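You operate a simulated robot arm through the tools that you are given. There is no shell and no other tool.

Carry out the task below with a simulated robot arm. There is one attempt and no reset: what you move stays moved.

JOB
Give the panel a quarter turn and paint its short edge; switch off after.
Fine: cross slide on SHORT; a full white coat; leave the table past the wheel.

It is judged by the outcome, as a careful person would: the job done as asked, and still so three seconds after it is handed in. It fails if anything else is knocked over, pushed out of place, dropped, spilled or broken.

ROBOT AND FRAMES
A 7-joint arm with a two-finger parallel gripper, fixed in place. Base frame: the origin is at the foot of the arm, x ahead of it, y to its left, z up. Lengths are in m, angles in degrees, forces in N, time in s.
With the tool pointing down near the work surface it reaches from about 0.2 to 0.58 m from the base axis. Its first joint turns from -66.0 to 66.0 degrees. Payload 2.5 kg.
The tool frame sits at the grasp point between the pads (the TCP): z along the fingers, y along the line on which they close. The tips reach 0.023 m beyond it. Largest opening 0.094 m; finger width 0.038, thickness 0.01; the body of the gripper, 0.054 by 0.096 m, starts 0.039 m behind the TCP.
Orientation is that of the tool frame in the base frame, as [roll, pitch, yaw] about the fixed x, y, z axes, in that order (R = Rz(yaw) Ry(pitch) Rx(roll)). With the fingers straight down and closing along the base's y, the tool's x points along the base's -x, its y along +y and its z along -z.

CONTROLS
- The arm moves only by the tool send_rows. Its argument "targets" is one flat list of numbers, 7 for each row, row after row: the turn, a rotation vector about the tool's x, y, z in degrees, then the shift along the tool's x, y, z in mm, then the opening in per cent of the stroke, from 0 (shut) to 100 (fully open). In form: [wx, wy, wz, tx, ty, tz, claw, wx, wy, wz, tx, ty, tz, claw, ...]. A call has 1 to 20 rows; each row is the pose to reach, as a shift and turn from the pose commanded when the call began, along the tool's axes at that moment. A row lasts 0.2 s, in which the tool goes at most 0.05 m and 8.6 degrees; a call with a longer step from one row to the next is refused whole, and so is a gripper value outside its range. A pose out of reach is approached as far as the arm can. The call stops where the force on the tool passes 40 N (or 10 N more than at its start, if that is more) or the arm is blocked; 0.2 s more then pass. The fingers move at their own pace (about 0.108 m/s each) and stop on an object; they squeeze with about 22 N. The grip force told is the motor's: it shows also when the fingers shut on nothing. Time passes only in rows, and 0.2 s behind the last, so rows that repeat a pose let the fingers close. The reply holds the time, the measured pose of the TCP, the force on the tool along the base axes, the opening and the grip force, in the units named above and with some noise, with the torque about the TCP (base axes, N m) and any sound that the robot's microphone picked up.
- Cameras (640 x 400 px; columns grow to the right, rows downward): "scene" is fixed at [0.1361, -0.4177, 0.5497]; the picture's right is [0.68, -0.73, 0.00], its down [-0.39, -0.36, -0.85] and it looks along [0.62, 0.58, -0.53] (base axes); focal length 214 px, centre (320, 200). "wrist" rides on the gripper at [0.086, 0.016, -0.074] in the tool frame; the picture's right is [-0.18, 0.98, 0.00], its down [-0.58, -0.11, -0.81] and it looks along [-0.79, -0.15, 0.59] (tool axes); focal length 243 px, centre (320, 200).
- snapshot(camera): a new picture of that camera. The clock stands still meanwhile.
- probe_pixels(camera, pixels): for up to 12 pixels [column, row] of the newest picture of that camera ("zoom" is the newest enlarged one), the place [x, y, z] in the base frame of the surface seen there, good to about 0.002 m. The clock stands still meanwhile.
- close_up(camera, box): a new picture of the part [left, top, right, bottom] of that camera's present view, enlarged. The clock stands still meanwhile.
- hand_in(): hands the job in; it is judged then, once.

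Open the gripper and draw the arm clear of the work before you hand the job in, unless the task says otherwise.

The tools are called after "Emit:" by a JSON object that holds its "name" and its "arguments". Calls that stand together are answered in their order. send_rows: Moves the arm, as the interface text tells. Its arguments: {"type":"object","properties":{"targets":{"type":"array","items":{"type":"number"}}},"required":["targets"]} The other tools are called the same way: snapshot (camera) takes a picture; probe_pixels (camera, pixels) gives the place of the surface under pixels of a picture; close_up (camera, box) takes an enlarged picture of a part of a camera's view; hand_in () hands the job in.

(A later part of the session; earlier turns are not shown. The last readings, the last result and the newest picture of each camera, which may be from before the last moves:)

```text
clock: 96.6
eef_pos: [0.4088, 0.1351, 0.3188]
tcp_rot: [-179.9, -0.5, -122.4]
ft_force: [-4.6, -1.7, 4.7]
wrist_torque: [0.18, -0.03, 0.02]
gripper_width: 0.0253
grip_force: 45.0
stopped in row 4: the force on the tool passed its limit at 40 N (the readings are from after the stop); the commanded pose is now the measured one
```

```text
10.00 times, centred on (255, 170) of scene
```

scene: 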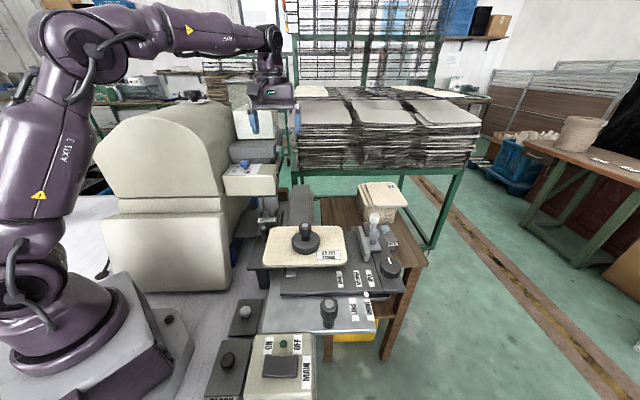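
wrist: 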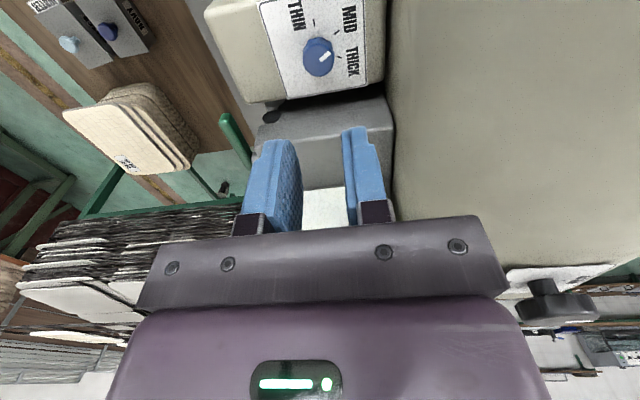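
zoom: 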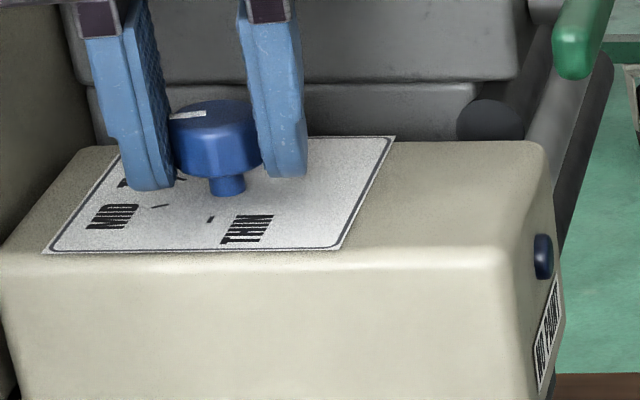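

It turned about 12° and the stress is now relieved. I go on twisting in 4° steps.

Emit:
{"name": "send_rows", "arguments": {"targets": [0, 0, 4, 0, 0, 0, 0, 0, 0, 8, 0, 0, 0, 0, 0, 0, 12, 0, 0, 0, 0, 0, 0, 16, 0, 0, 0, 0, 0, 0, 20, 0, 0, 0, 0, 0, 0, 24, 0, 0, 0, 0]}}

Emit:
{"name": "close_up", "arguments": {"camera": "scene", "box": [225, 150, 285, 190]}}

```text
clock: 98.0
eef_pos: [0.4075, 0.1371, 0.319]
tcp_rot: [-179.9, -0.7, -146.5]
ft_force: [-15.9, 6.6, 7.8]
wrist_torque: [0.06, 0.65, 0.1]
gripper_width: 0.0251
grip_force: 44.9
```

```text
10.00 times, centred on (255, 170) of scene
```

zoom: 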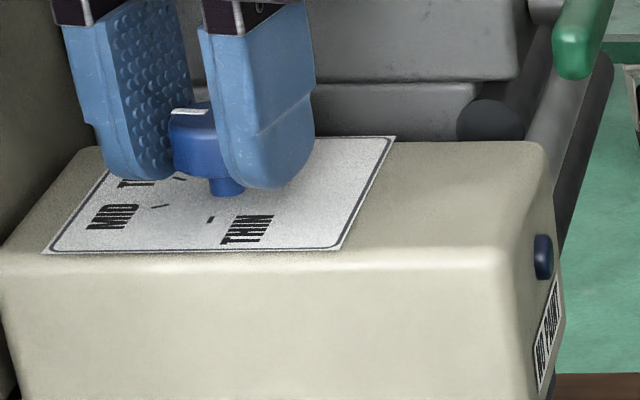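

It's following. I twist 24° more.

Emit:
{"name": "send_rows", "arguments": {"targets": [0, 0, 4, -0.5, 1, 0, 0, 0, 0, 8, -0.5, 1, 0, 0, 0, 0, 12, -0.5, 1, 0, 0, 0, 0, 16, -0.5, 1, 0, 0, 0, 0, 20, -0.5, 1, 0, 0, 0, 0, 24, -0.5, 1, 0, 0]}}

Emit:
{"name": "close_up", "arguments": {"camera": "scene", "box": [225, 150, 285, 190]}}

Emit:
{"name": "snapshot", "arguments": {"camera": "wrist"}}

```text
clock: 99.0
eef_pos: [0.4061, 0.1378, 0.3202]
tcp_rot: [-179.6, -0.8, -158.3]
ft_force: [-5.2, -6.6, 2.8]
wrist_torque: [3.26, 0.19, 3.75]
gripper_width: 0.025
grip_force: 44.8
stopped in row 5: the force on the tool passed its limit at 46 N (the readings are from after the stop); the commanded pose is now the measured one
```

```text
10.00 times, centred on (255, 170) of scene
```

zoom: 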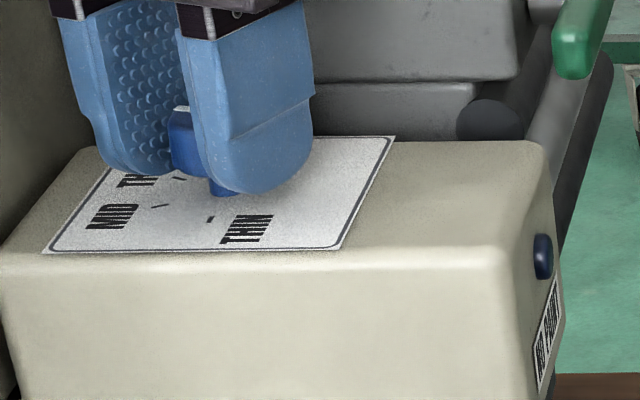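

```text
taken
```

wrist: 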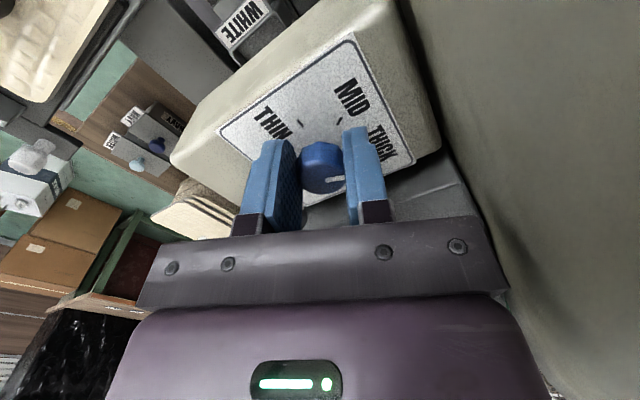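

A load of 46 N with torque: the hand likely touched the housing at this yaw. I open, rise, and check where the pointer is.

Emit:
{"name": "send_rows", "arguments": {"targets": [0, 0, 0, 0, 0, 0, 45, 0, 0, 0, 0, 0, 0, 45, 0, 0, -6, 0, 0, -10, 45, 0, 0, -12, 0, 0, -50, 45, 0, 0, -18, 0, 0, -90, 45, 0, 0, -23, 5, 0, -125, 45]}}

Emit:
{"name": "snapshot", "arguments": {"camera": "wrist"}}

Emit:
{"name": "close_up", "arguments": {"camera": "wrist", "box": [260, 20, 400, 130]}}

Emit:
{"name": "close_up", "arguments": {"camera": "scene", "box": [225, 130, 295, 190]}}

```text
clock: 100.4
eef_pos: [0.4064, 0.1368, 0.4451]
tcp_rot: [180.0, -0.9, -135.9]
ft_force: [0.1, 0.2, 1.1]
wrist_torque: [0.0, -0.04, -0.02]
gripper_width: 0.0422
grip_force: 0.0
```

```text
taken
```

wrist: 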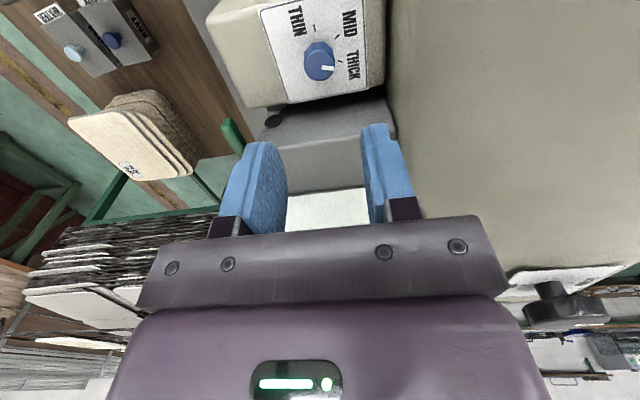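

```text
3.64 times, centred on (330, 75) of wrist
```

zoom: 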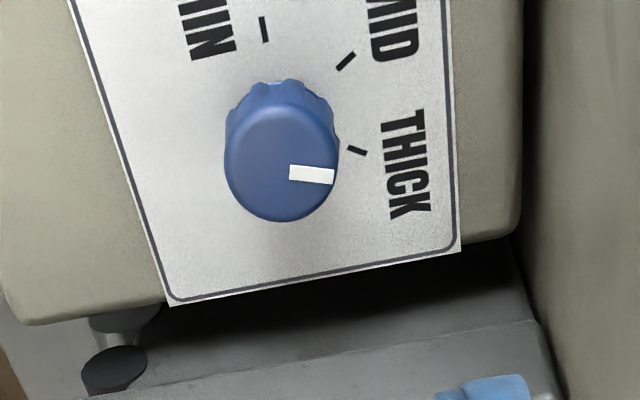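

```text
6.67 times, centred on (260, 160) of scene
```

zoom: 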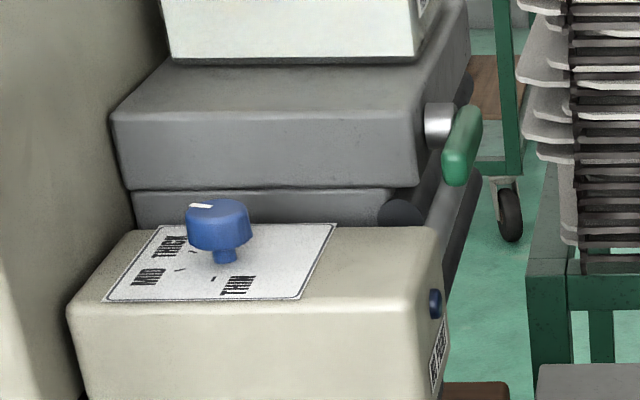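

Pointer is about 11° short of the THICK tick. I rewind to yaw -110, lower, grip again and turn the rest.

Emit:
{"name": "send_rows", "arguments": {"targets": [0, 0, -8, -0.7, -2, 0, 50, 0, 0, -16, -0.7, -2, 30, 50, 0, 0, -24, -0.7, -2, 65, 50, 0, 0, -26, -0.7, -2, 100, 50, 0, 0, -26, -0.7, -2, 120, 50, 0, 0, -26, -0.7, -2, 125.5, 50, 0, 0, -26, -0.7, -2, 125.5, 0, 0, 0, -26, -0.7, -2, 125.5, 0, 0, 0, -26, -0.7, -2, 125.5, 0]}}

```text
clock: 102.2
eef_pos: [0.4059, 0.1307, 0.3185]
tcp_rot: [-179.6, -0.6, -110.4]
ft_force: [3.2, 1.0, -1.7]
wrist_torque: [-0.03, 0.01, -0.02]
gripper_width: 0.025
grip_force: 45.2
stopped in row 8: the force on the tool passed its limit at 42 N (the readings are from after the stop); the commanded pose is now the measured one
```

Gripped, stress relieved. I turn 12° clockwise in small steps.

Emit:
{"name": "send_rows", "arguments": {"targets": [0, 0, 3, 0, 0, 0, 0, 0, 0, 6, 0, 0, 0, 0, 0, 0, 9, 0, 0, 0, 0, 0, 0, 12, 0, 0, 0, 0]}}

Emit:
{"name": "send_rows", "arguments": {"targets": [0, 0, 0, 0, 0, 0, 45, 0, 0, 0, 0, 0, 0, 50, 0, 0, 0, 0, 0, -40, 50, 0, 0, 6, 0, 0, -80, 50, 0, 0, 12, 0, 0, -125, 50]}}

Emit:
{"name": "close_up", "arguments": {"camera": "wrist", "box": [260, 20, 400, 130]}}

```text
clock: 103.2
eef_pos: [0.4057, 0.1304, 0.3194]
tcp_rot: [-179.7, -0.5, -122.4]
ft_force: [-15.0, 2.7, 0.2]
wrist_torque: [-0.13, 0.35, 0.68]
gripper_width: 0.0251
grip_force: 44.7
```

```text
clock: 104.4
eef_pos: [0.4074, 0.1338, 0.4436]
tcp_rot: [-179.3, -0.3, -134.7]
ft_force: [0.6, 0.1, 0.2]
wrist_torque: [-0.01, 0.02, -0.01]
gripper_width: 0.0469
grip_force: 0.0
```

```text
3.64 times, centred on (330, 75) of wrist
```

zoom: 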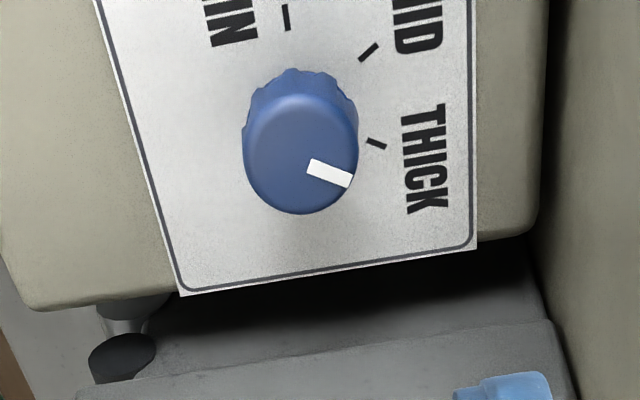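

The pointer now lines up with the THICK tick. Next is MAIN: I go across at safe height to above the rocker's ON end near (0.195,-0.252).

Emit:
{"name": "send_rows", "arguments": {"targets": [0, 0, 0, 40, -12, 0, 0, 0, 0, 0, 80, -24, 0, 0, 0, 0, 0, 120, -36, 10, 0, 0, 0, 0, 160, -48, 20, 0, 0, 0, 0, 200, -60, 35, 0, 0, 0, 0, 240, -72, 50, 0, 0, 0, 0, 280, -84, 70, 0, 0, 0, 0, 320, -96, 90, 0, 0, 0, 0, 360, -108, 110, 0, 0, 0, 0, 395, -116, 125, 0, 0, 0, 0, 423, -120, 125, 0]}}

Emit:
{"name": "snapshot", "arguments": {"camera": "wrist"}}

Emit:
{"name": "snapshot", "arguments": {"camera": "scene"}}

Emit:
{"name": "close_up", "arguments": {"camera": "scene", "box": [240, 320, 340, 400]}}

```text
clock: 106.8
eef_pos: [0.195, -0.2555, 0.3236]
tcp_rot: [-179.3, -0.3, -134.5]
ft_force: [-0.5, -1.3, 0.1]
wrist_torque: [0.02, 0.01, 0.01]
gripper_width: 0.0004
grip_force: 21.4
```

```text
taken
```

wrist: 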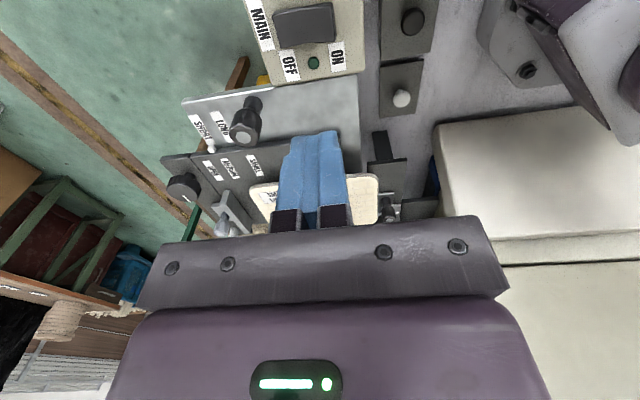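

```text
taken
```

scene: 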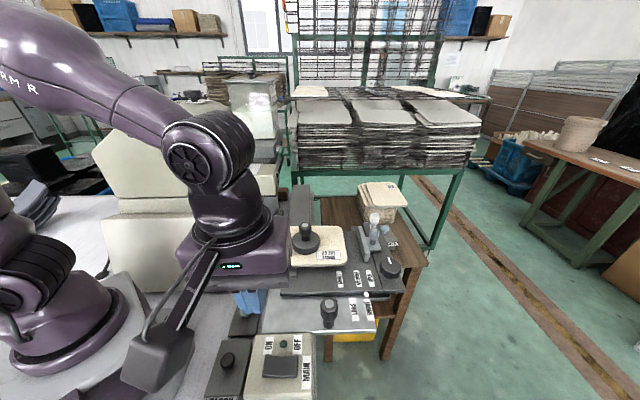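

```text
5.00 times, centred on (290, 360) of scene
```

zoom: 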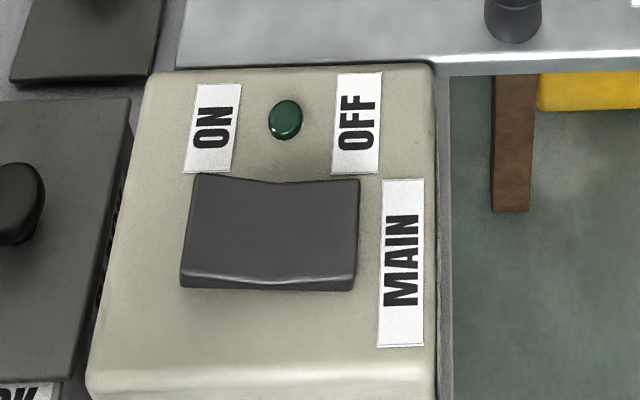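

I probe the rocker's ends.

Emit:
{"name": "probe_pixels", "arguments": {"camera": "zoom", "pixels": [[205, 195], [205, 230], [200, 265], [340, 195], [340, 230], [340, 265], [272, 230], [285, 120], [150, 230], [370, 330]]}}

Emit:
{"name": "probe_pixels", "arguments": {"camera": "wrist", "pixels": [[280, 27], [325, 22], [305, 25], [314, 63], [335, 20], [275, 30]]}}

```text
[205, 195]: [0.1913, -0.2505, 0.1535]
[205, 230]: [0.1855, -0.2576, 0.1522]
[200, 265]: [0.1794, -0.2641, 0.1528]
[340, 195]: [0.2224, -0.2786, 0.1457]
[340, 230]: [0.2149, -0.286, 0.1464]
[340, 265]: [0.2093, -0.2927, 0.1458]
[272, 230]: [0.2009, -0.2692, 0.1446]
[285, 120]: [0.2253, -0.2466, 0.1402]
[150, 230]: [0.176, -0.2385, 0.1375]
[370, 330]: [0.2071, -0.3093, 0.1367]
```

```text
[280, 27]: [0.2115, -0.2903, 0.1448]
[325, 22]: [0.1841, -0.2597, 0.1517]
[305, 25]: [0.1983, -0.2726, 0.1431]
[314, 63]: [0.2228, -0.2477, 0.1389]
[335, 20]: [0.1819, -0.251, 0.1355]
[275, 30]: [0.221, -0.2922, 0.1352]
```

The ON end is raised at (0.186,-0.2575,0.152). I lower the shut fingertips onto it and press.

Emit:
{"name": "send_rows", "arguments": {"targets": [0, 0, 0, 8, 5.6, 40, 0, 0, 0, 0, 8, 5.6, 80, 0, 0, 0, 0, 8, 5.6, 120, 0, 0, 0, 0, 8, 5.6, 142, 0, 0, 0, 0, 8, 5.6, 148, 0, 0, 0, 0, 8, 5.6, 152, 0, 0, 0, 0, 8, 5.6, 156, 0]}}

Emit:
{"name": "close_up", "arguments": {"camera": "scene", "box": [240, 320, 340, 400]}}

```text
clock: 108.4
eef_pos: [0.1865, -0.2588, 0.1704]
tcp_rot: [-179.4, -0.2, -134.6]
ft_force: [-3.4, 2.8, 8.8]
wrist_torque: [0.06, -0.01, 0.0]
gripper_width: 0.0
grip_force: 21.5
stopped in row 7: the force on the tool passed its limit at 54 N (the readings are from after the stop); the commanded pose is now the measured one
```

```text
5.00 times, centred on (290, 360) of scene
```

zoom: 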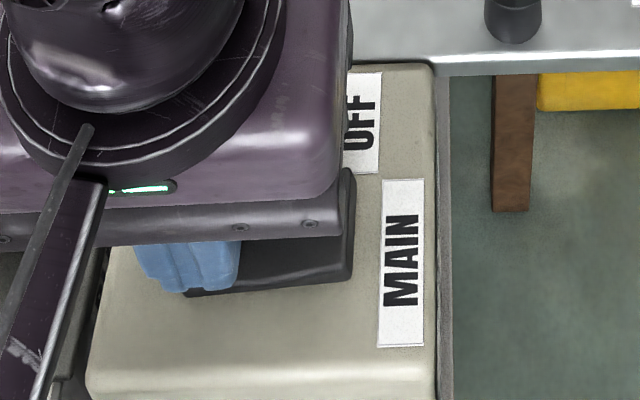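

The rocker has tipped to the other side. I rise and check the lamps and the wheel.

Emit:
{"name": "send_rows", "arguments": {"targets": [0, 0, 0, 0, 0, -40, 0, 0, 0, 0, 0, 0, -80, 0, 0, 0, 0, 0, 0, -120, 0]}}

Emit:
{"name": "snapshot", "arguments": {"camera": "scene"}}

Emit:
{"name": "snapshot", "arguments": {"camera": "wrist"}}

Emit:
{"name": "close_up", "arguments": {"camera": "wrist", "box": [230, 0, 370, 90]}}

Emit:
{"name": "close_up", "arguments": {"camera": "scene", "box": [230, 140, 330, 230]}}

```text
clock: 109.2
eef_pos: [0.186, -0.2578, 0.2919]
tcp_rot: [-179.5, -0.4, -134.6]
ft_force: [0.2, 0.2, -0.2]
wrist_torque: [-0.02, -0.01, 0.01]
gripper_width: 0.0
grip_force: 22.4
```

```text
taken
```

scene: 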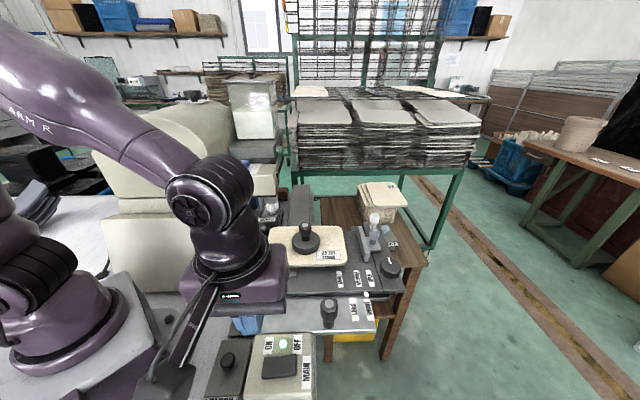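

```text
taken
```

wrist: 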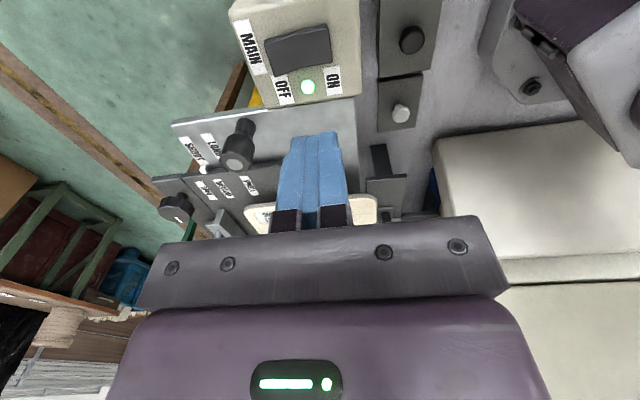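

```text
4.44 times, centred on (300, 45) of wrist
```

zoom: 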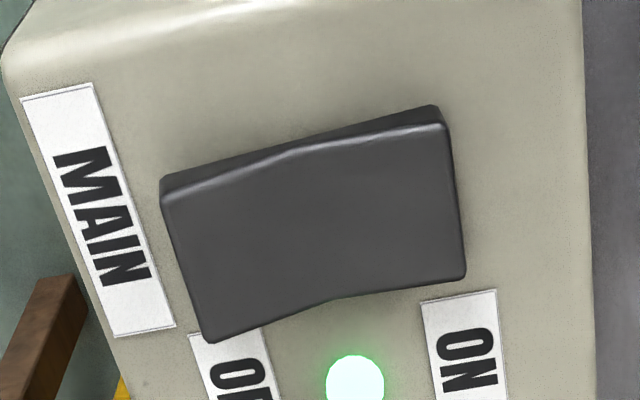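

```text
4.44 times, centred on (280, 185) of scene
```

zoom: 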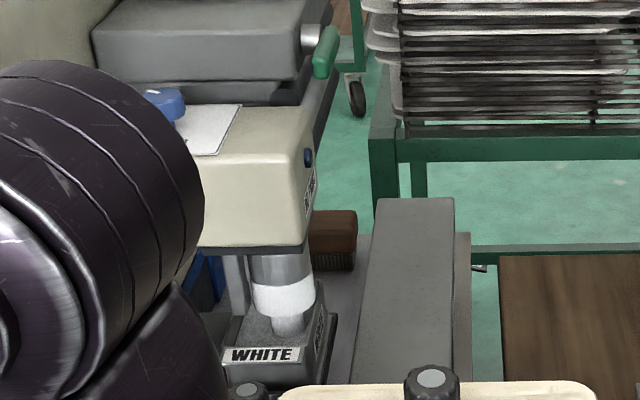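

MAIN is on (green lamp lit), the wheel shows a white band, and NO PAINT is dark. Now I go to the table's handle A near (0.308,-0.278), turning the tool so the fingers close along the travel direction.

Emit:
{"name": "send_rows", "arguments": {"targets": [0, 0, -8, -7, -10, 0, 30, 0, 0, -16, -14, -20, 0, 60, 0, 0, -24, -21, -30, 0, 100, 0, 0, -32, -28, -40, 0, 100, 0, 0, -40, -35, -50, 0, 100, 0, 0, -48, -42, -60, 0, 100, 0, 0, -56, -49, -70, 0, 100, 0, 0, -64, -56, -80, 0, 100, 0, 0, -72, -63, -90, 0, 100, 0, 0, -80, -71, -101, 0, 100, 0, 0, -88, -71, -101, 0, 100, 0, 0, -89.6, -71, -101, 0, 100]}}

Emit:
{"name": "snapshot", "arguments": {"camera": "wrist"}}

Emit:
{"name": "snapshot", "arguments": {"camera": "scene"}}

```text
clock: 111.8
eef_pos: [0.3073, -0.2794, 0.2913]
tcp_rot: [179.8, -0.6, -44.9]
ft_force: [-0.7, 0.3, 0.9]
wrist_torque: [0.03, 0.0, 0.01]
gripper_width: 0.094
grip_force: 0.0
```

```text
taken
```

wrist: 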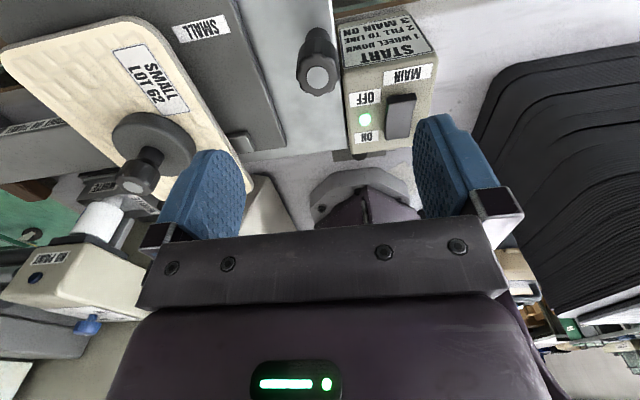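

```text
taken
```

scene: 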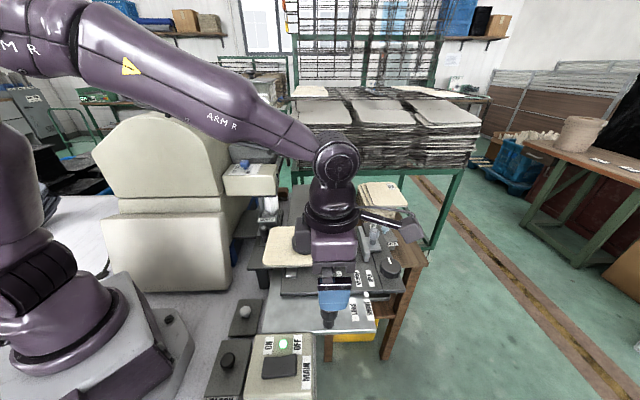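

The knob's top at (317,77) lies right below the tool. I lower to z≈0.185 and grip it.

Emit:
{"name": "send_rows", "arguments": {"targets": [0, 0, 0, 0, -1, 40, 100, 0, 0, 0, 0, -2, 80, 100, 0, 0, 0, 0, -2, 106, 100, 0, 0, 0, 0, -2, 106, 0, 0, 0, 0, 0, -2, 106, 0, 0, 0, 0, 0, -2, 106, 0]}}

Emit:
{"name": "snapshot", "arguments": {"camera": "wrist"}}

Emit:
{"name": "close_up", "arguments": {"camera": "scene", "box": [240, 180, 400, 330]}}

```text
clock: 113.2
eef_pos: [0.3112, -0.279, 0.1828]
tcp_rot: [179.7, -0.6, -45.0]
ft_force: [0.4, -2.8, -7.1]
wrist_torque: [-0.21, -0.16, -0.02]
gripper_width: 0.0315
grip_force: 45.0
```

```text
taken
```

wrist: 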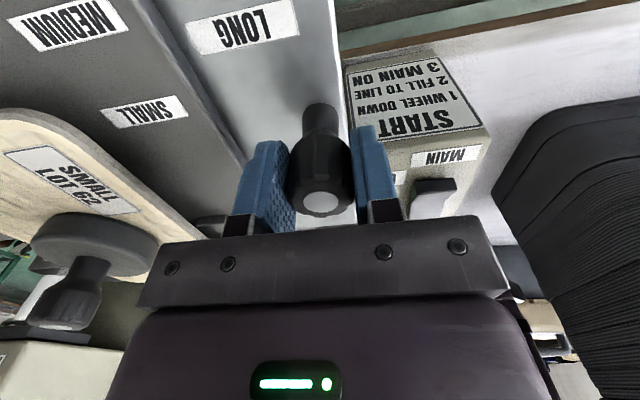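

```text
2.67 times, centred on (320, 255) of scene
```

zoom: 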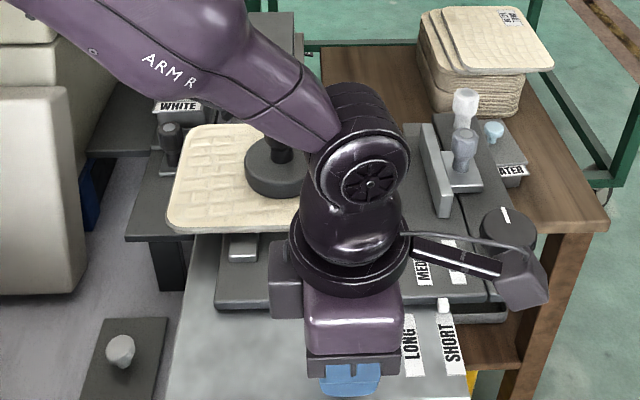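

Gripped. I pull the table gently 15 mm along +B as a test.

Emit:
{"name": "send_rows", "arguments": {"targets": [0, 0, 0, 0, -3, 0, 0, 0, 0, 0, 0, -7, 0, 0, 0, 0, 0, 0, -11, 0, 0, 0, 0, 0, 0, -15, 0, 0]}}

Emit:
{"name": "close_up", "arguments": {"camera": "scene", "box": [240, 180, 400, 330]}}

```text
clock: 114.2
eef_pos: [0.3207, -0.2653, 0.1834]
tcp_rot: [179.8, -0.7, -45.0]
ft_force: [10.4, -12.8, -28.9]
wrist_torque: [-0.22, -0.22, -0.01]
gripper_width: 0.0314
grip_force: 44.8
```

```text
2.67 times, centred on (320, 255) of scene
```

zoom: 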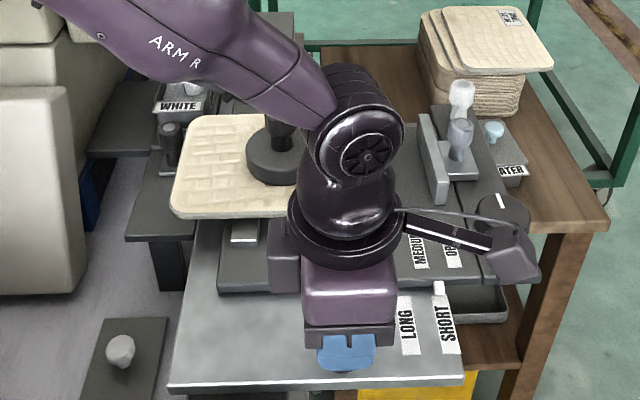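

The table moves. I relieve the vertical and side load (lower 3 mm, 1.5 mm toward +A) and go on about 55 mm.

Emit:
{"name": "send_rows", "arguments": {"targets": [0, 0, 0, 1, 0, 2, 0, 0, 0, 0, 1.5, -5, 3, 0, 0, 0, 0, 1.5, -15, 3, 0, 0, 0, 0, 1.5, -25, 3, 0, 0, 0, 0, 1.5, -35, 3, 0, 0, 0, 0, 1.5, -45, 3, 0, 0, 0, 0, 1.5, -55, 3, 0]}}

Emit:
{"name": "snapshot", "arguments": {"camera": "scene"}}

Emit:
{"name": "close_up", "arguments": {"camera": "scene", "box": [240, 170, 360, 270]}}

Emit:
{"name": "snapshot", "arguments": {"camera": "wrist"}}

```text
clock: 115.8
eef_pos: [0.3597, -0.2292, 0.1819]
tcp_rot: [179.8, -0.7, -44.9]
ft_force: [-8.9, 9.1, 31.9]
wrist_torque: [0.25, 0.21, -0.04]
gripper_width: 0.0316
grip_force: 44.9
```

```text
taken
```

scene: 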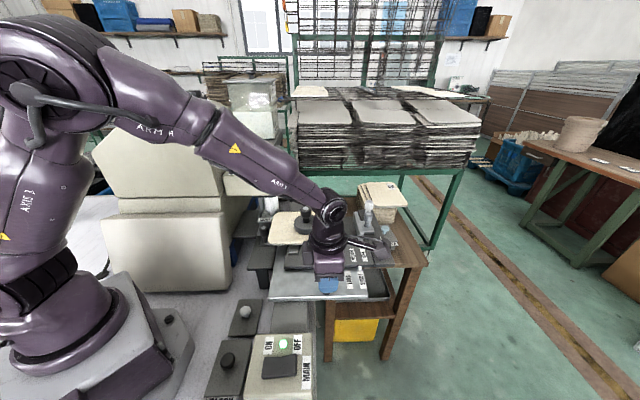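

```text
4.00 times, centred on (300, 220) of scene
```

zoom: 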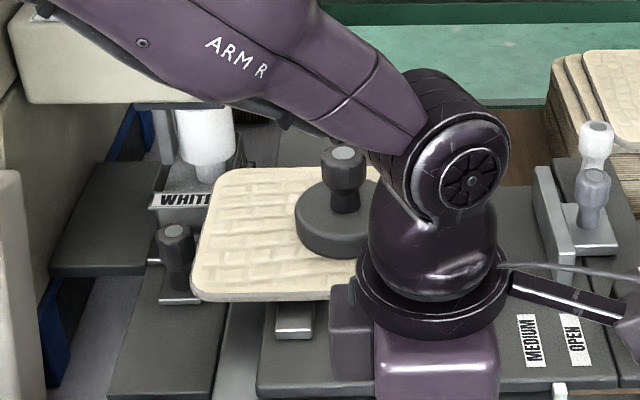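

```text
taken
```

wrist: 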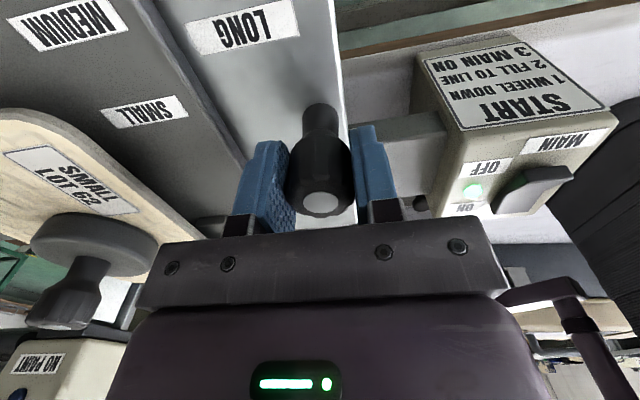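

Travelled 70 mm so far; the wheel is white. I rebalance the load and now feed slowly (4 mm per row) past the wheel.

Emit:
{"name": "send_rows", "arguments": {"targets": [0, 0, 0, -0.8, 0, -1.5, 0, 0, 0, 0, -0.8, -4, -1.5, 0, 0, 0, 0, -0.8, -8, -1.5, 0, 0, 0, 0, -0.8, -12, -1.5, 0, 0, 0, 0, -0.8, -16, -1.5, 0, 0, 0, 0, -0.8, -20, -1.5, 0, 0, 0, 0, -0.8, -24, -1.5, 0, 0, 0, 0, -0.8, -28, -1.5, 0, 0, 0, 0, -0.8, -32, -1.5, 0, 0, 0, 0, -0.8, -36, -1.5, 0, 0, 0, 0, -0.8, -40, -1.5, 0, 0, 0, 0, -0.8, -44, -1.5, 0, 0, 0, 0, -0.8, -48, -1.5, 0, 0, 0, 0, -0.8, -52, -1.5, 0, 0, 0, 0, -0.8, -56, -1.5, 0]}}

Emit:
{"name": "close_up", "arguments": {"camera": "scene", "box": [240, 170, 360, 270]}}

Emit:
{"name": "close_up", "arguments": {"camera": "scene", "box": [255, 180, 315, 230]}}

```text
clock: 119.0
eef_pos: [0.3998, -0.1889, 0.1832]
tcp_rot: [179.8, -0.4, -44.9]
ft_force: [1.0, -2.5, -17.9]
wrist_torque: [0.18, 0.19, -0.1]
gripper_width: 0.0315
grip_force: 45.4
```

```text
4.00 times, centred on (300, 220) of scene
```

zoom: 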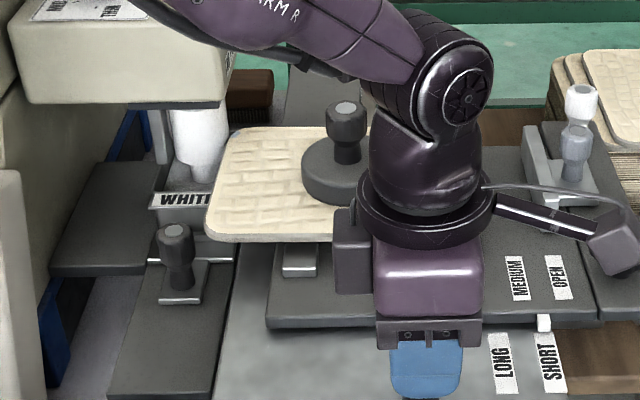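

```text
8.00 times, centred on (285, 205) of scene
```

zoom: 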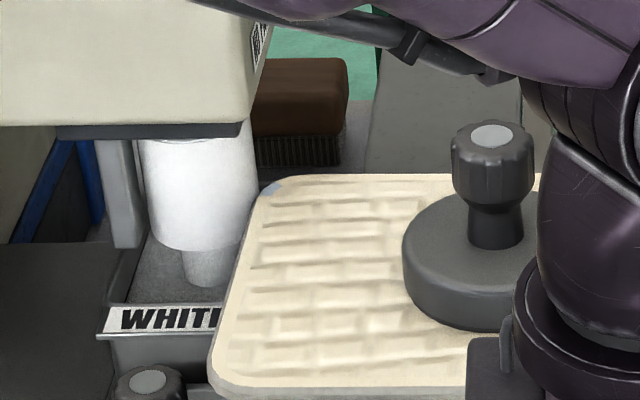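

Something bluish shows at the panel's far corner (about (270,188) here). I zoom in on that.

Emit:
{"name": "close_up", "arguments": {"camera": "scene", "box": [266, 190, 296, 215]}}

Emit:
{"name": "snapshot", "arguments": {"camera": "wrist"}}

Emit:
{"name": "close_up", "arguments": {"camera": "wrist", "box": [0, 80, 200, 300]}}

```text
16.00 times, centred on (281, 202) of scene
```

zoom: 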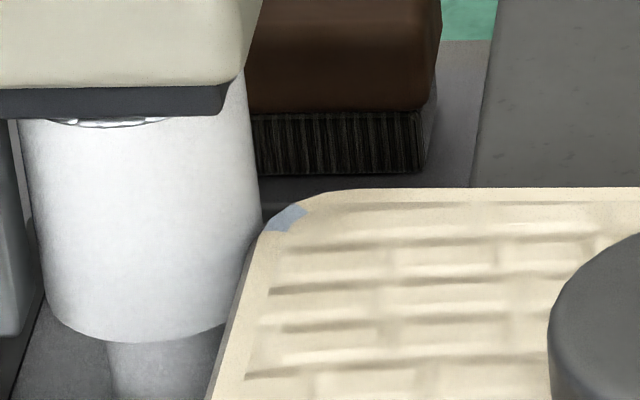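

```text
taken
```

wrist: 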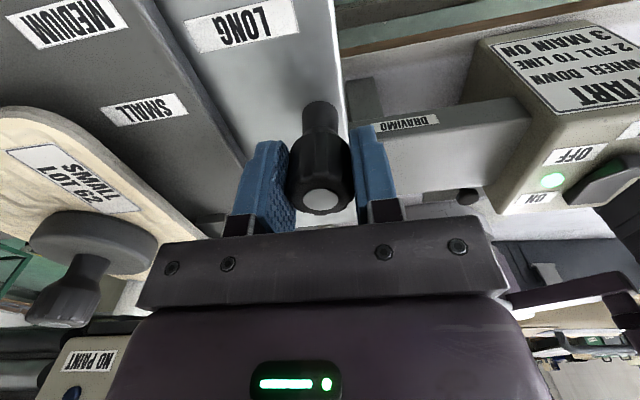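

```text
1.82 times, centred on (100, 190) of wrist
```

zoom: 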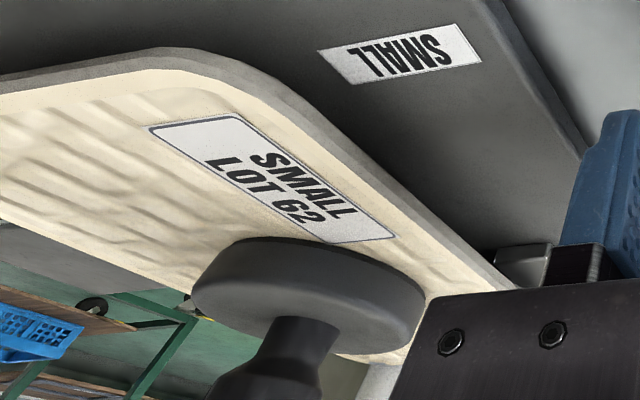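

The patch is at the corner just where the wheel touches; it may be wet coat lapping the rim. I advance 8 mm and look again.

Emit:
{"name": "send_rows", "arguments": {"targets": [0, 0, 0, 0, -3, 0.8, 0, 0, 0, 0, 0, -6, 0.8, 0, 0, 0, 0, 0, -9, 0.8, 0]}}

Emit:
{"name": "close_up", "arguments": {"camera": "scene", "box": [266, 185, 296, 210]}}

```text
clock: 119.8
eef_pos: [0.4065, -0.1826, 0.183]
tcp_rot: [179.7, -0.5, -44.9]
ft_force: [-10.6, 8.8, 7.5]
wrist_torque: [0.76, 0.86, -0.13]
gripper_width: 0.0315
grip_force: 45.3
```

```text
16.00 times, centred on (281, 198) of scene
```

zoom: 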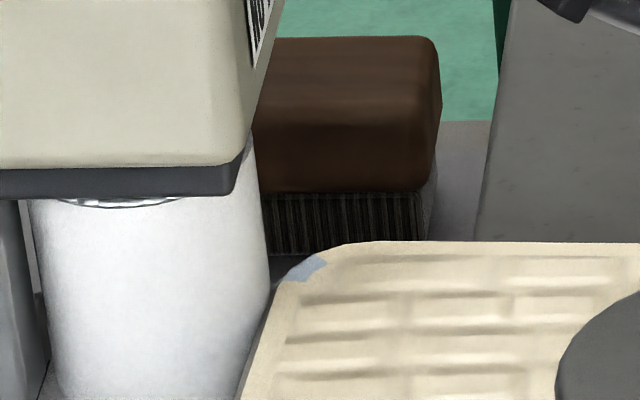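

The patch just travels with the panel's corner and does not grow; the edge itself faces away from this camera. I go on feeding at 4 mm per row.

Emit:
{"name": "send_rows", "arguments": {"targets": [0, 0, 0, -0.4, -4, 0, 0, 0, 0, 0, -0.4, -8, 0, 0, 0, 0, 0, -0.4, -12, 0, 0, 0, 0, 0, -0.4, -16, 0, 0, 0, 0, 0, -0.4, -20, 0, 0, 0, 0, 0, -0.4, -24, 0, 0, 0, 0, 0, -0.4, -28, 0, 0, 0, 0, 0, -0.4, -32, 0, 0, 0, 0, 0, -0.4, -36, 0, 0, 0, 0, 0, -0.4, -40, 0, 0]}}

Emit:
{"name": "snapshot", "arguments": {"camera": "scene"}}

Emit:
{"name": "close_up", "arguments": {"camera": "scene", "box": [250, 165, 350, 245]}}

```text
clock: 122.0
eef_pos: [0.435, -0.1534, 0.182]
tcp_rot: [179.8, -0.6, -45.0]
ft_force: [-2.6, 1.6, 31.9]
wrist_torque: [0.0, 0.07, -0.04]
gripper_width: 0.0311
grip_force: 44.8
```

```text
taken
```

scene: 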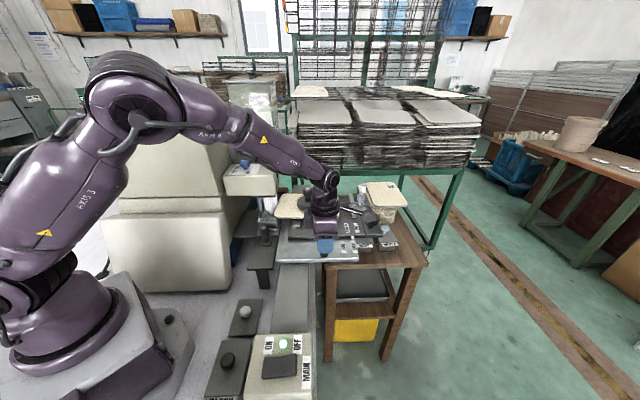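

```text
5.00 times, centred on (300, 205) of scene
```

zoom: 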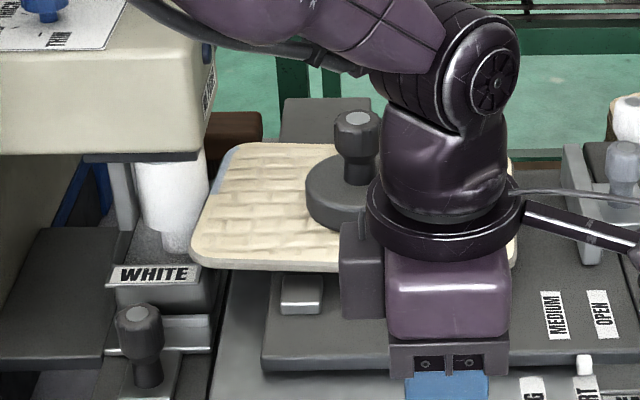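

The edge shows a pale coat line behind the wheel ((235,145)–(215,185)). I relieve the load and feed another 48 mm.

Emit:
{"name": "send_rows", "arguments": {"targets": [0, 0, 0, 0, -2, -1.5, 0, 0, 0, 0, 0, -6, -1.5, 0, 0, 0, 0, 0, -10, -1.5, 0, 0, 0, 0, 0, -14, -1.5, 0, 0, 0, 0, 0, -18, -1.5, 0, 0, 0, 0, 0, -22, -1.5, 0, 0, 0, 0, 0, -26, -1.5, 0, 0, 0, 0, 0, -30, -1.5, 0, 0, 0, 0, 0, -34, -1.5, 0, 0, 0, 0, 0, -38, -1.5, 0, 0, 0, 0, 0, -42, -1.5, 0, 0, 0, 0, 0, -46, -1.5, 0]}}

Emit:
{"name": "close_up", "arguments": {"camera": "scene", "box": [250, 165, 350, 245]}}

Emit:
{"name": "snapshot", "arguments": {"camera": "wrist"}}

```text
clock: 124.6
eef_pos: [0.4666, -0.1213, 0.1829]
tcp_rot: [179.6, -0.5, -45.0]
ft_force: [14.5, -16.2, -26.4]
wrist_torque: [-0.31, -0.31, -0.01]
gripper_width: 0.0314
grip_force: 44.3
```

```text
5.00 times, centred on (300, 205) of scene
```

zoom: 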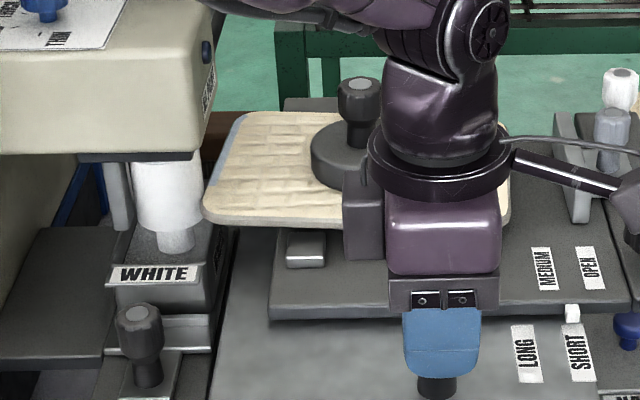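

```text
taken
```

wrist: 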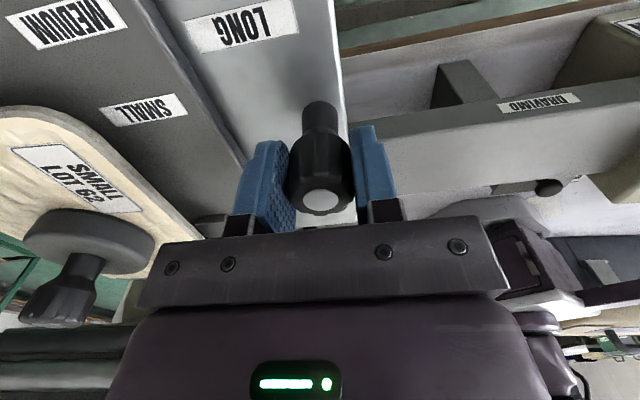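

Travel is 0.22 m so far; the coat strip grows along the edge. I rebalance and feed on 50 mm, also reading the label now uncovered on the bed.

Emit:
{"name": "send_rows", "arguments": {"targets": [0, 0, 0, 1, -2, 1.3, 0, 0, 0, 0, 1, -6, 1.3, 0, 0, 0, 0, 1, -10, 1.3, 0, 0, 0, 0, 1, -14, 1.3, 0, 0, 0, 0, 1, -18, 1.3, 0, 0, 0, 0, 1, -22, 1.3, 0, 0, 0, 0, 1, -26, 1.3, 0, 0, 0, 0, 1, -30, 1.3, 0, 0, 0, 0, 1, -34, 1.3, 0, 0, 0, 0, 1, -38, 1.3, 0, 0, 0, 0, 1, -42, 1.3, 0, 0, 0, 0, 1, -46, 1.3, 0, 0, 0, 0, 1, -50, 1.3, 0]}}

Emit:
{"name": "close_up", "arguments": {"camera": "scene", "box": [250, 165, 350, 245]}}

Emit:
{"name": "close_up", "arguments": {"camera": "wrist", "box": [420, 40, 640, 200]}}

```text
clock: 127.4
eef_pos: [0.5031, -0.0864, 0.1819]
tcp_rot: [179.7, -0.5, -44.9]
ft_force: [-14.1, 12.8, 29.2]
wrist_torque: [0.11, 0.11, -0.02]
gripper_width: 0.0315
grip_force: 44.7
```

```text
5.00 times, centred on (300, 205) of scene
```

zoom: 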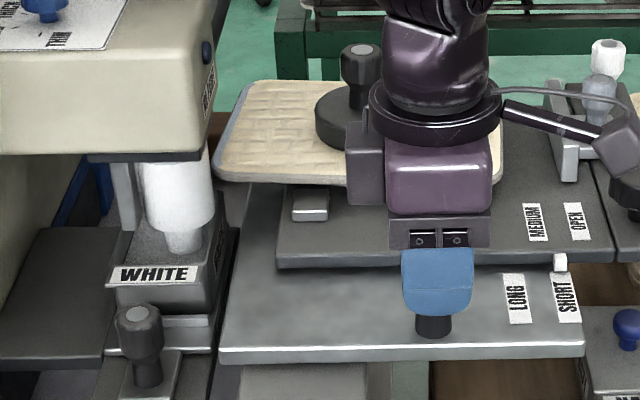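

```text
2.50 times, centred on (530, 120) of wrist
```

zoom: 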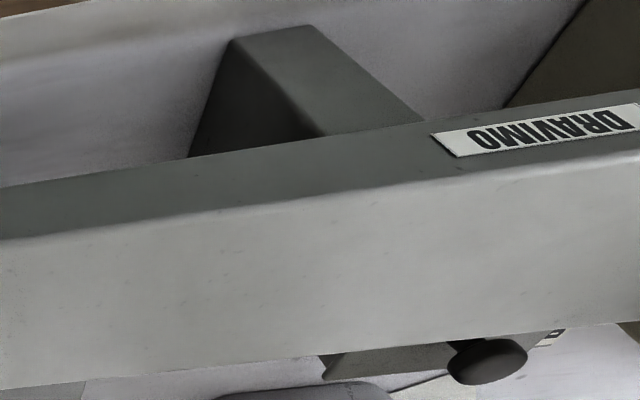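

The trailing corner is just leaving the wheel. I rebalance and feed 40 mm more to bring the table clear past it.

Emit:
{"name": "send_rows", "arguments": {"targets": [0, 0, 0, -0.8, -2, -1.3, 0, 0, 0, 0, -0.8, -6, -1.3, 0, 0, 0, 0, -0.8, -10, -1.3, 0, 0, 0, 0, -0.8, -14, -1.3, 0, 0, 0, 0, -0.8, -18, -1.3, 0, 0, 0, 0, -0.8, -22, -1.3, 0, 0, 0, 0, -0.8, -26, -1.3, 0, 0, 0, 0, -0.8, -30, -1.3, 0, 0, 0, 0, -0.8, -34, -1.3, 0, 0, 0, 0, -0.8, -38, -1.3, 0]}}

Emit:
{"name": "close_up", "arguments": {"camera": "scene", "box": [250, 145, 370, 245]}}

Emit:
{"name": "close_up", "arguments": {"camera": "scene", "box": [280, 165, 320, 205]}}

```text
clock: 129.6
eef_pos: [0.5288, -0.0592, 0.1823]
tcp_rot: [179.8, -0.6, -44.9]
ft_force: [4.5, -5.2, -6.6]
wrist_torque: [-0.32, -0.37, -0.07]
gripper_width: 0.0313
grip_force: 45.1
```

```text
4.00 times, centred on (310, 195) of scene
```

zoom: 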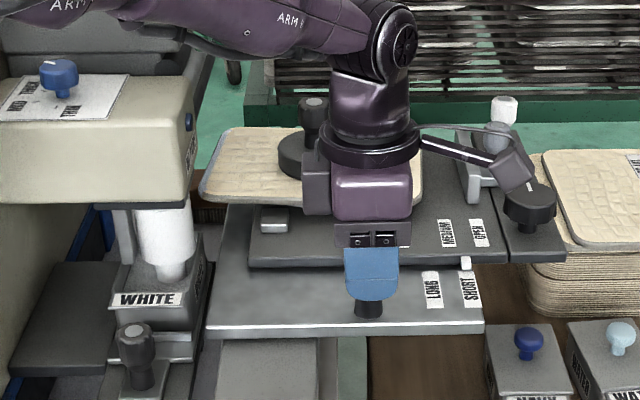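

```text
10.00 times, centred on (300, 185) of scene
```

zoom: 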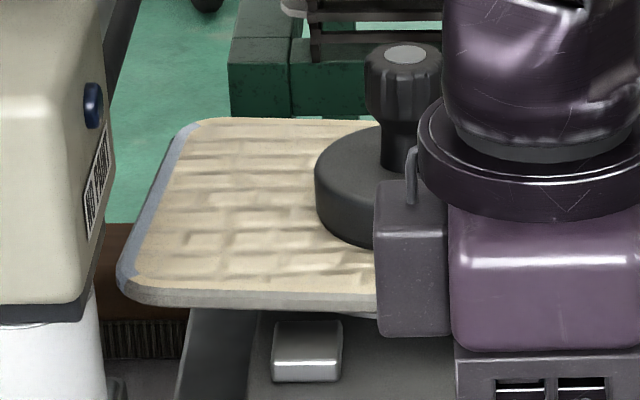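

The edge now carries a coat along its whole length. I zoom on it to judge its colour and evenness.

Emit:
{"name": "close_up", "arguments": {"camera": "scene", "box": [284, 176, 300, 196]}}

Emit:
{"name": "close_up", "arguments": {"camera": "scene", "box": [262, 190, 292, 215]}}

```text
16.00 times, centred on (292, 186) of scene
```

zoom: 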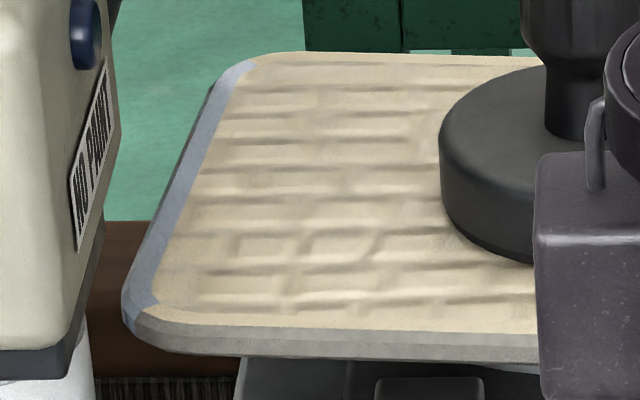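

```text
16.00 times, centred on (277, 202) of scene
```

zoom: 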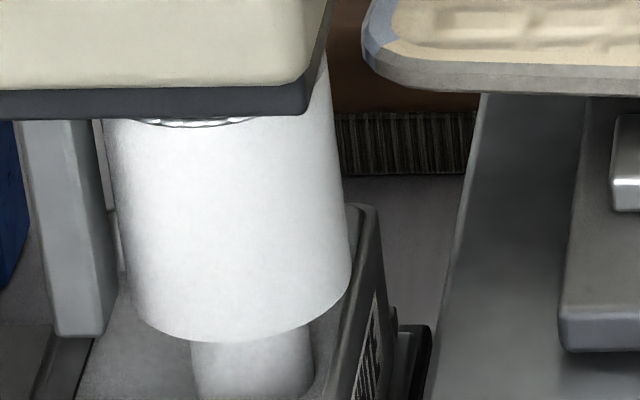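

The strip looks pale blue-grey from here while the wheel is white; I want a closer look at the coat. I release the handle, rise, and view it with the wrist camera.

Emit:
{"name": "send_rows", "arguments": {"targets": [0, 0, 0, 0, 0, 0, 60, 0, 0, 0, 0, 0, 0, 80, 0, 0, 0, 0, 0, -40, 80, 0, 0, 0, 0, 0, -80, 80, 0, 0, 0, 0, 0, -120, 80]}}

Emit:
{"name": "snapshot", "arguments": {"camera": "wrist"}}

Emit:
{"name": "snapshot", "arguments": {"camera": "scene"}}

Emit:
{"name": "close_up", "arguments": {"camera": "scene", "box": [270, 150, 370, 230]}}

```text
clock: 130.8
eef_pos: [0.5262, -0.0586, 0.3046]
tcp_rot: [179.7, -0.5, -45.0]
ft_force: [-0.5, 0.1, -0.1]
wrist_torque: [0.0, -0.03, -0.01]
gripper_width: 0.0751
grip_force: 0.1
```

```text
taken
```

wrist: 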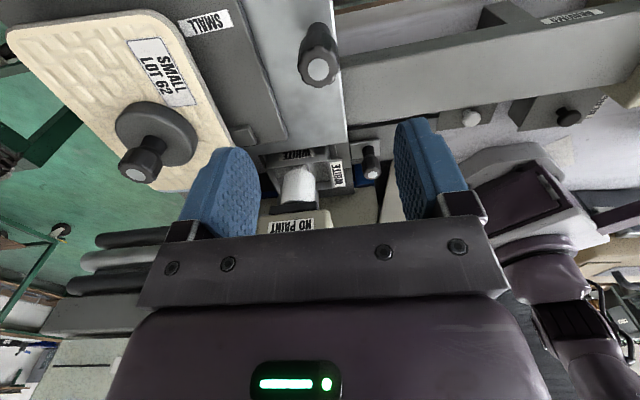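

```text
taken
```

scene: 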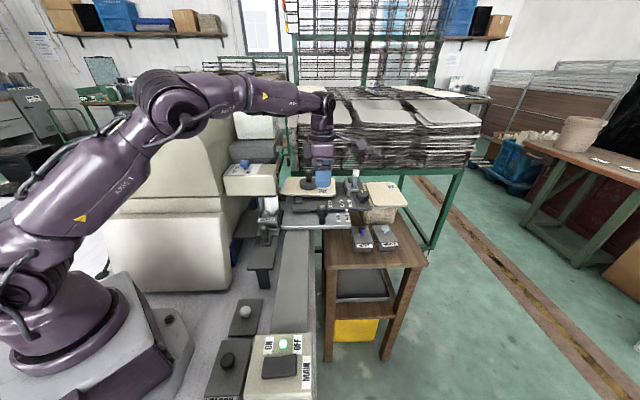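

```text
5.00 times, centred on (320, 190) of scene
```

zoom: 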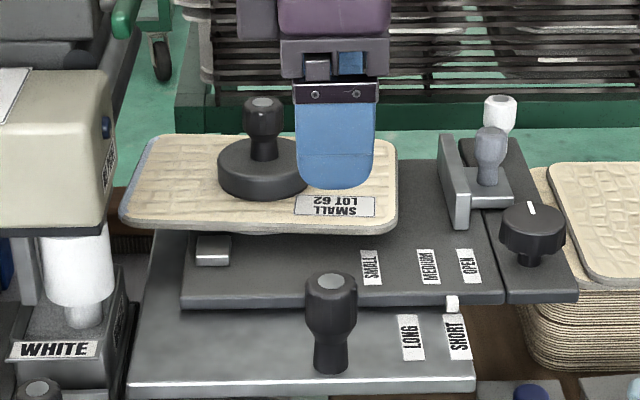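

I zoom the wrist view on the panel's far (coated) edge.

Emit:
{"name": "close_up", "arguments": {"camera": "wrist", "box": [60, 100, 220, 210]}}

Emit:
{"name": "close_up", "arguments": {"camera": "wrist", "box": [130, 150, 200, 200]}}

Emit:
{"name": "probe_pixels", "arguments": {"camera": "wrist", "pixels": [[100, 160], [120, 180], [150, 186], [170, 188], [185, 186], [60, 130], [297, 185], [250, 130]]}}

```text
3.64 times, centred on (140, 155) of wrist
```

zoom: 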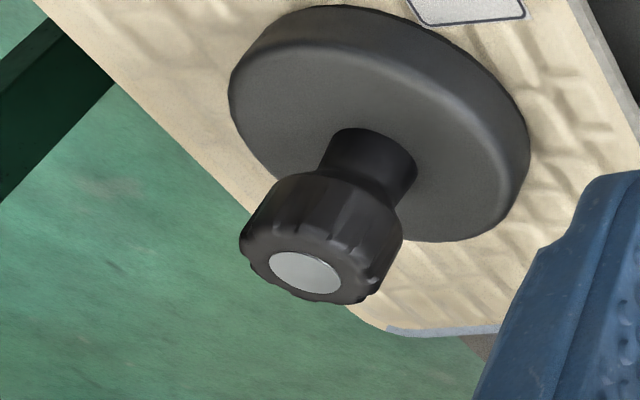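

```text
8.00 times, centred on (165, 175) of wrist
```

zoom: 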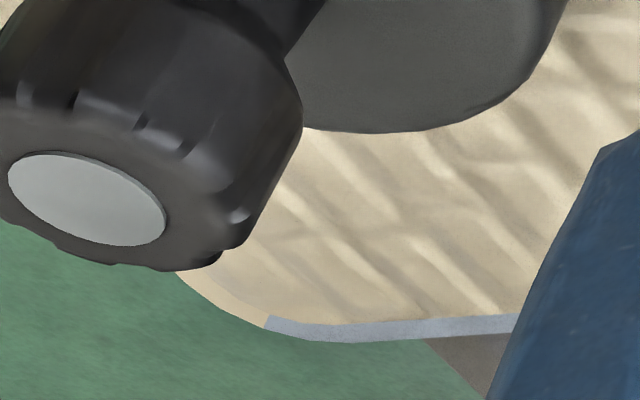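

```text
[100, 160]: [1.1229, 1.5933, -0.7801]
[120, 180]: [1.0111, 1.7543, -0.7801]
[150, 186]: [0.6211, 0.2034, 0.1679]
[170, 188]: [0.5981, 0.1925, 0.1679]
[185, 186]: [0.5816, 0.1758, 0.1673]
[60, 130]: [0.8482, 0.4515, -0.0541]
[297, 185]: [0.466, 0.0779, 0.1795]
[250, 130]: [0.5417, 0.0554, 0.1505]
```

In this light the coat reads as a bluish white, unbroken along the edge and round the corners. To judge how much farther the table should go, I probe the trolley, the plate's front edge and the wheel.

Emit:
{"name": "probe_pixels", "arguments": {"camera": "zoom", "pixels": [[10, 10]]}}

Emit:
{"name": "close_up", "arguments": {"camera": "scene", "box": [270, 150, 370, 230]}}

Emit:
{"name": "probe_pixels", "arguments": {"camera": "zoom", "pixels": [[230, 122], [420, 118], [200, 60], [160, 140], [380, 140], [130, 225], [390, 228], [190, 300], [140, 385], [330, 282], [120, 100], [500, 110]]}}

```text
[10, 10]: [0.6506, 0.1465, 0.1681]
```

```text
5.00 times, centred on (320, 190) of scene
```

zoom: 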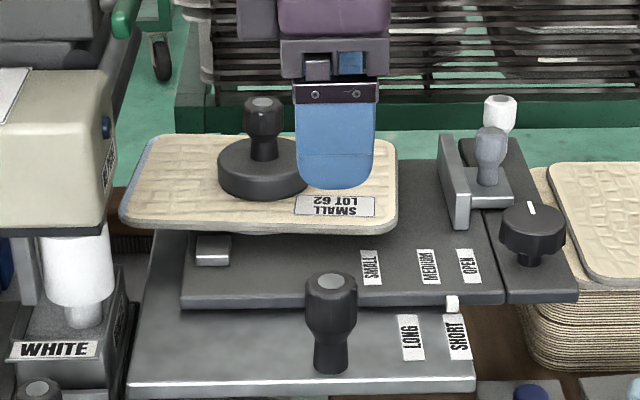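

```text
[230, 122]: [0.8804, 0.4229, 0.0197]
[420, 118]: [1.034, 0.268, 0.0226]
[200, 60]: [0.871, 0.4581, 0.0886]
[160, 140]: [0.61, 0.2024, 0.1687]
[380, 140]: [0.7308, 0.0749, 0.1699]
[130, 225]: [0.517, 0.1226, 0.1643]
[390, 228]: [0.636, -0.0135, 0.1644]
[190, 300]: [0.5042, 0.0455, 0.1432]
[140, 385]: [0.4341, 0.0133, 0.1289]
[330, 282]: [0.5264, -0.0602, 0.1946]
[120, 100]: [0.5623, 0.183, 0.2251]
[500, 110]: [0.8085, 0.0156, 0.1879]
```

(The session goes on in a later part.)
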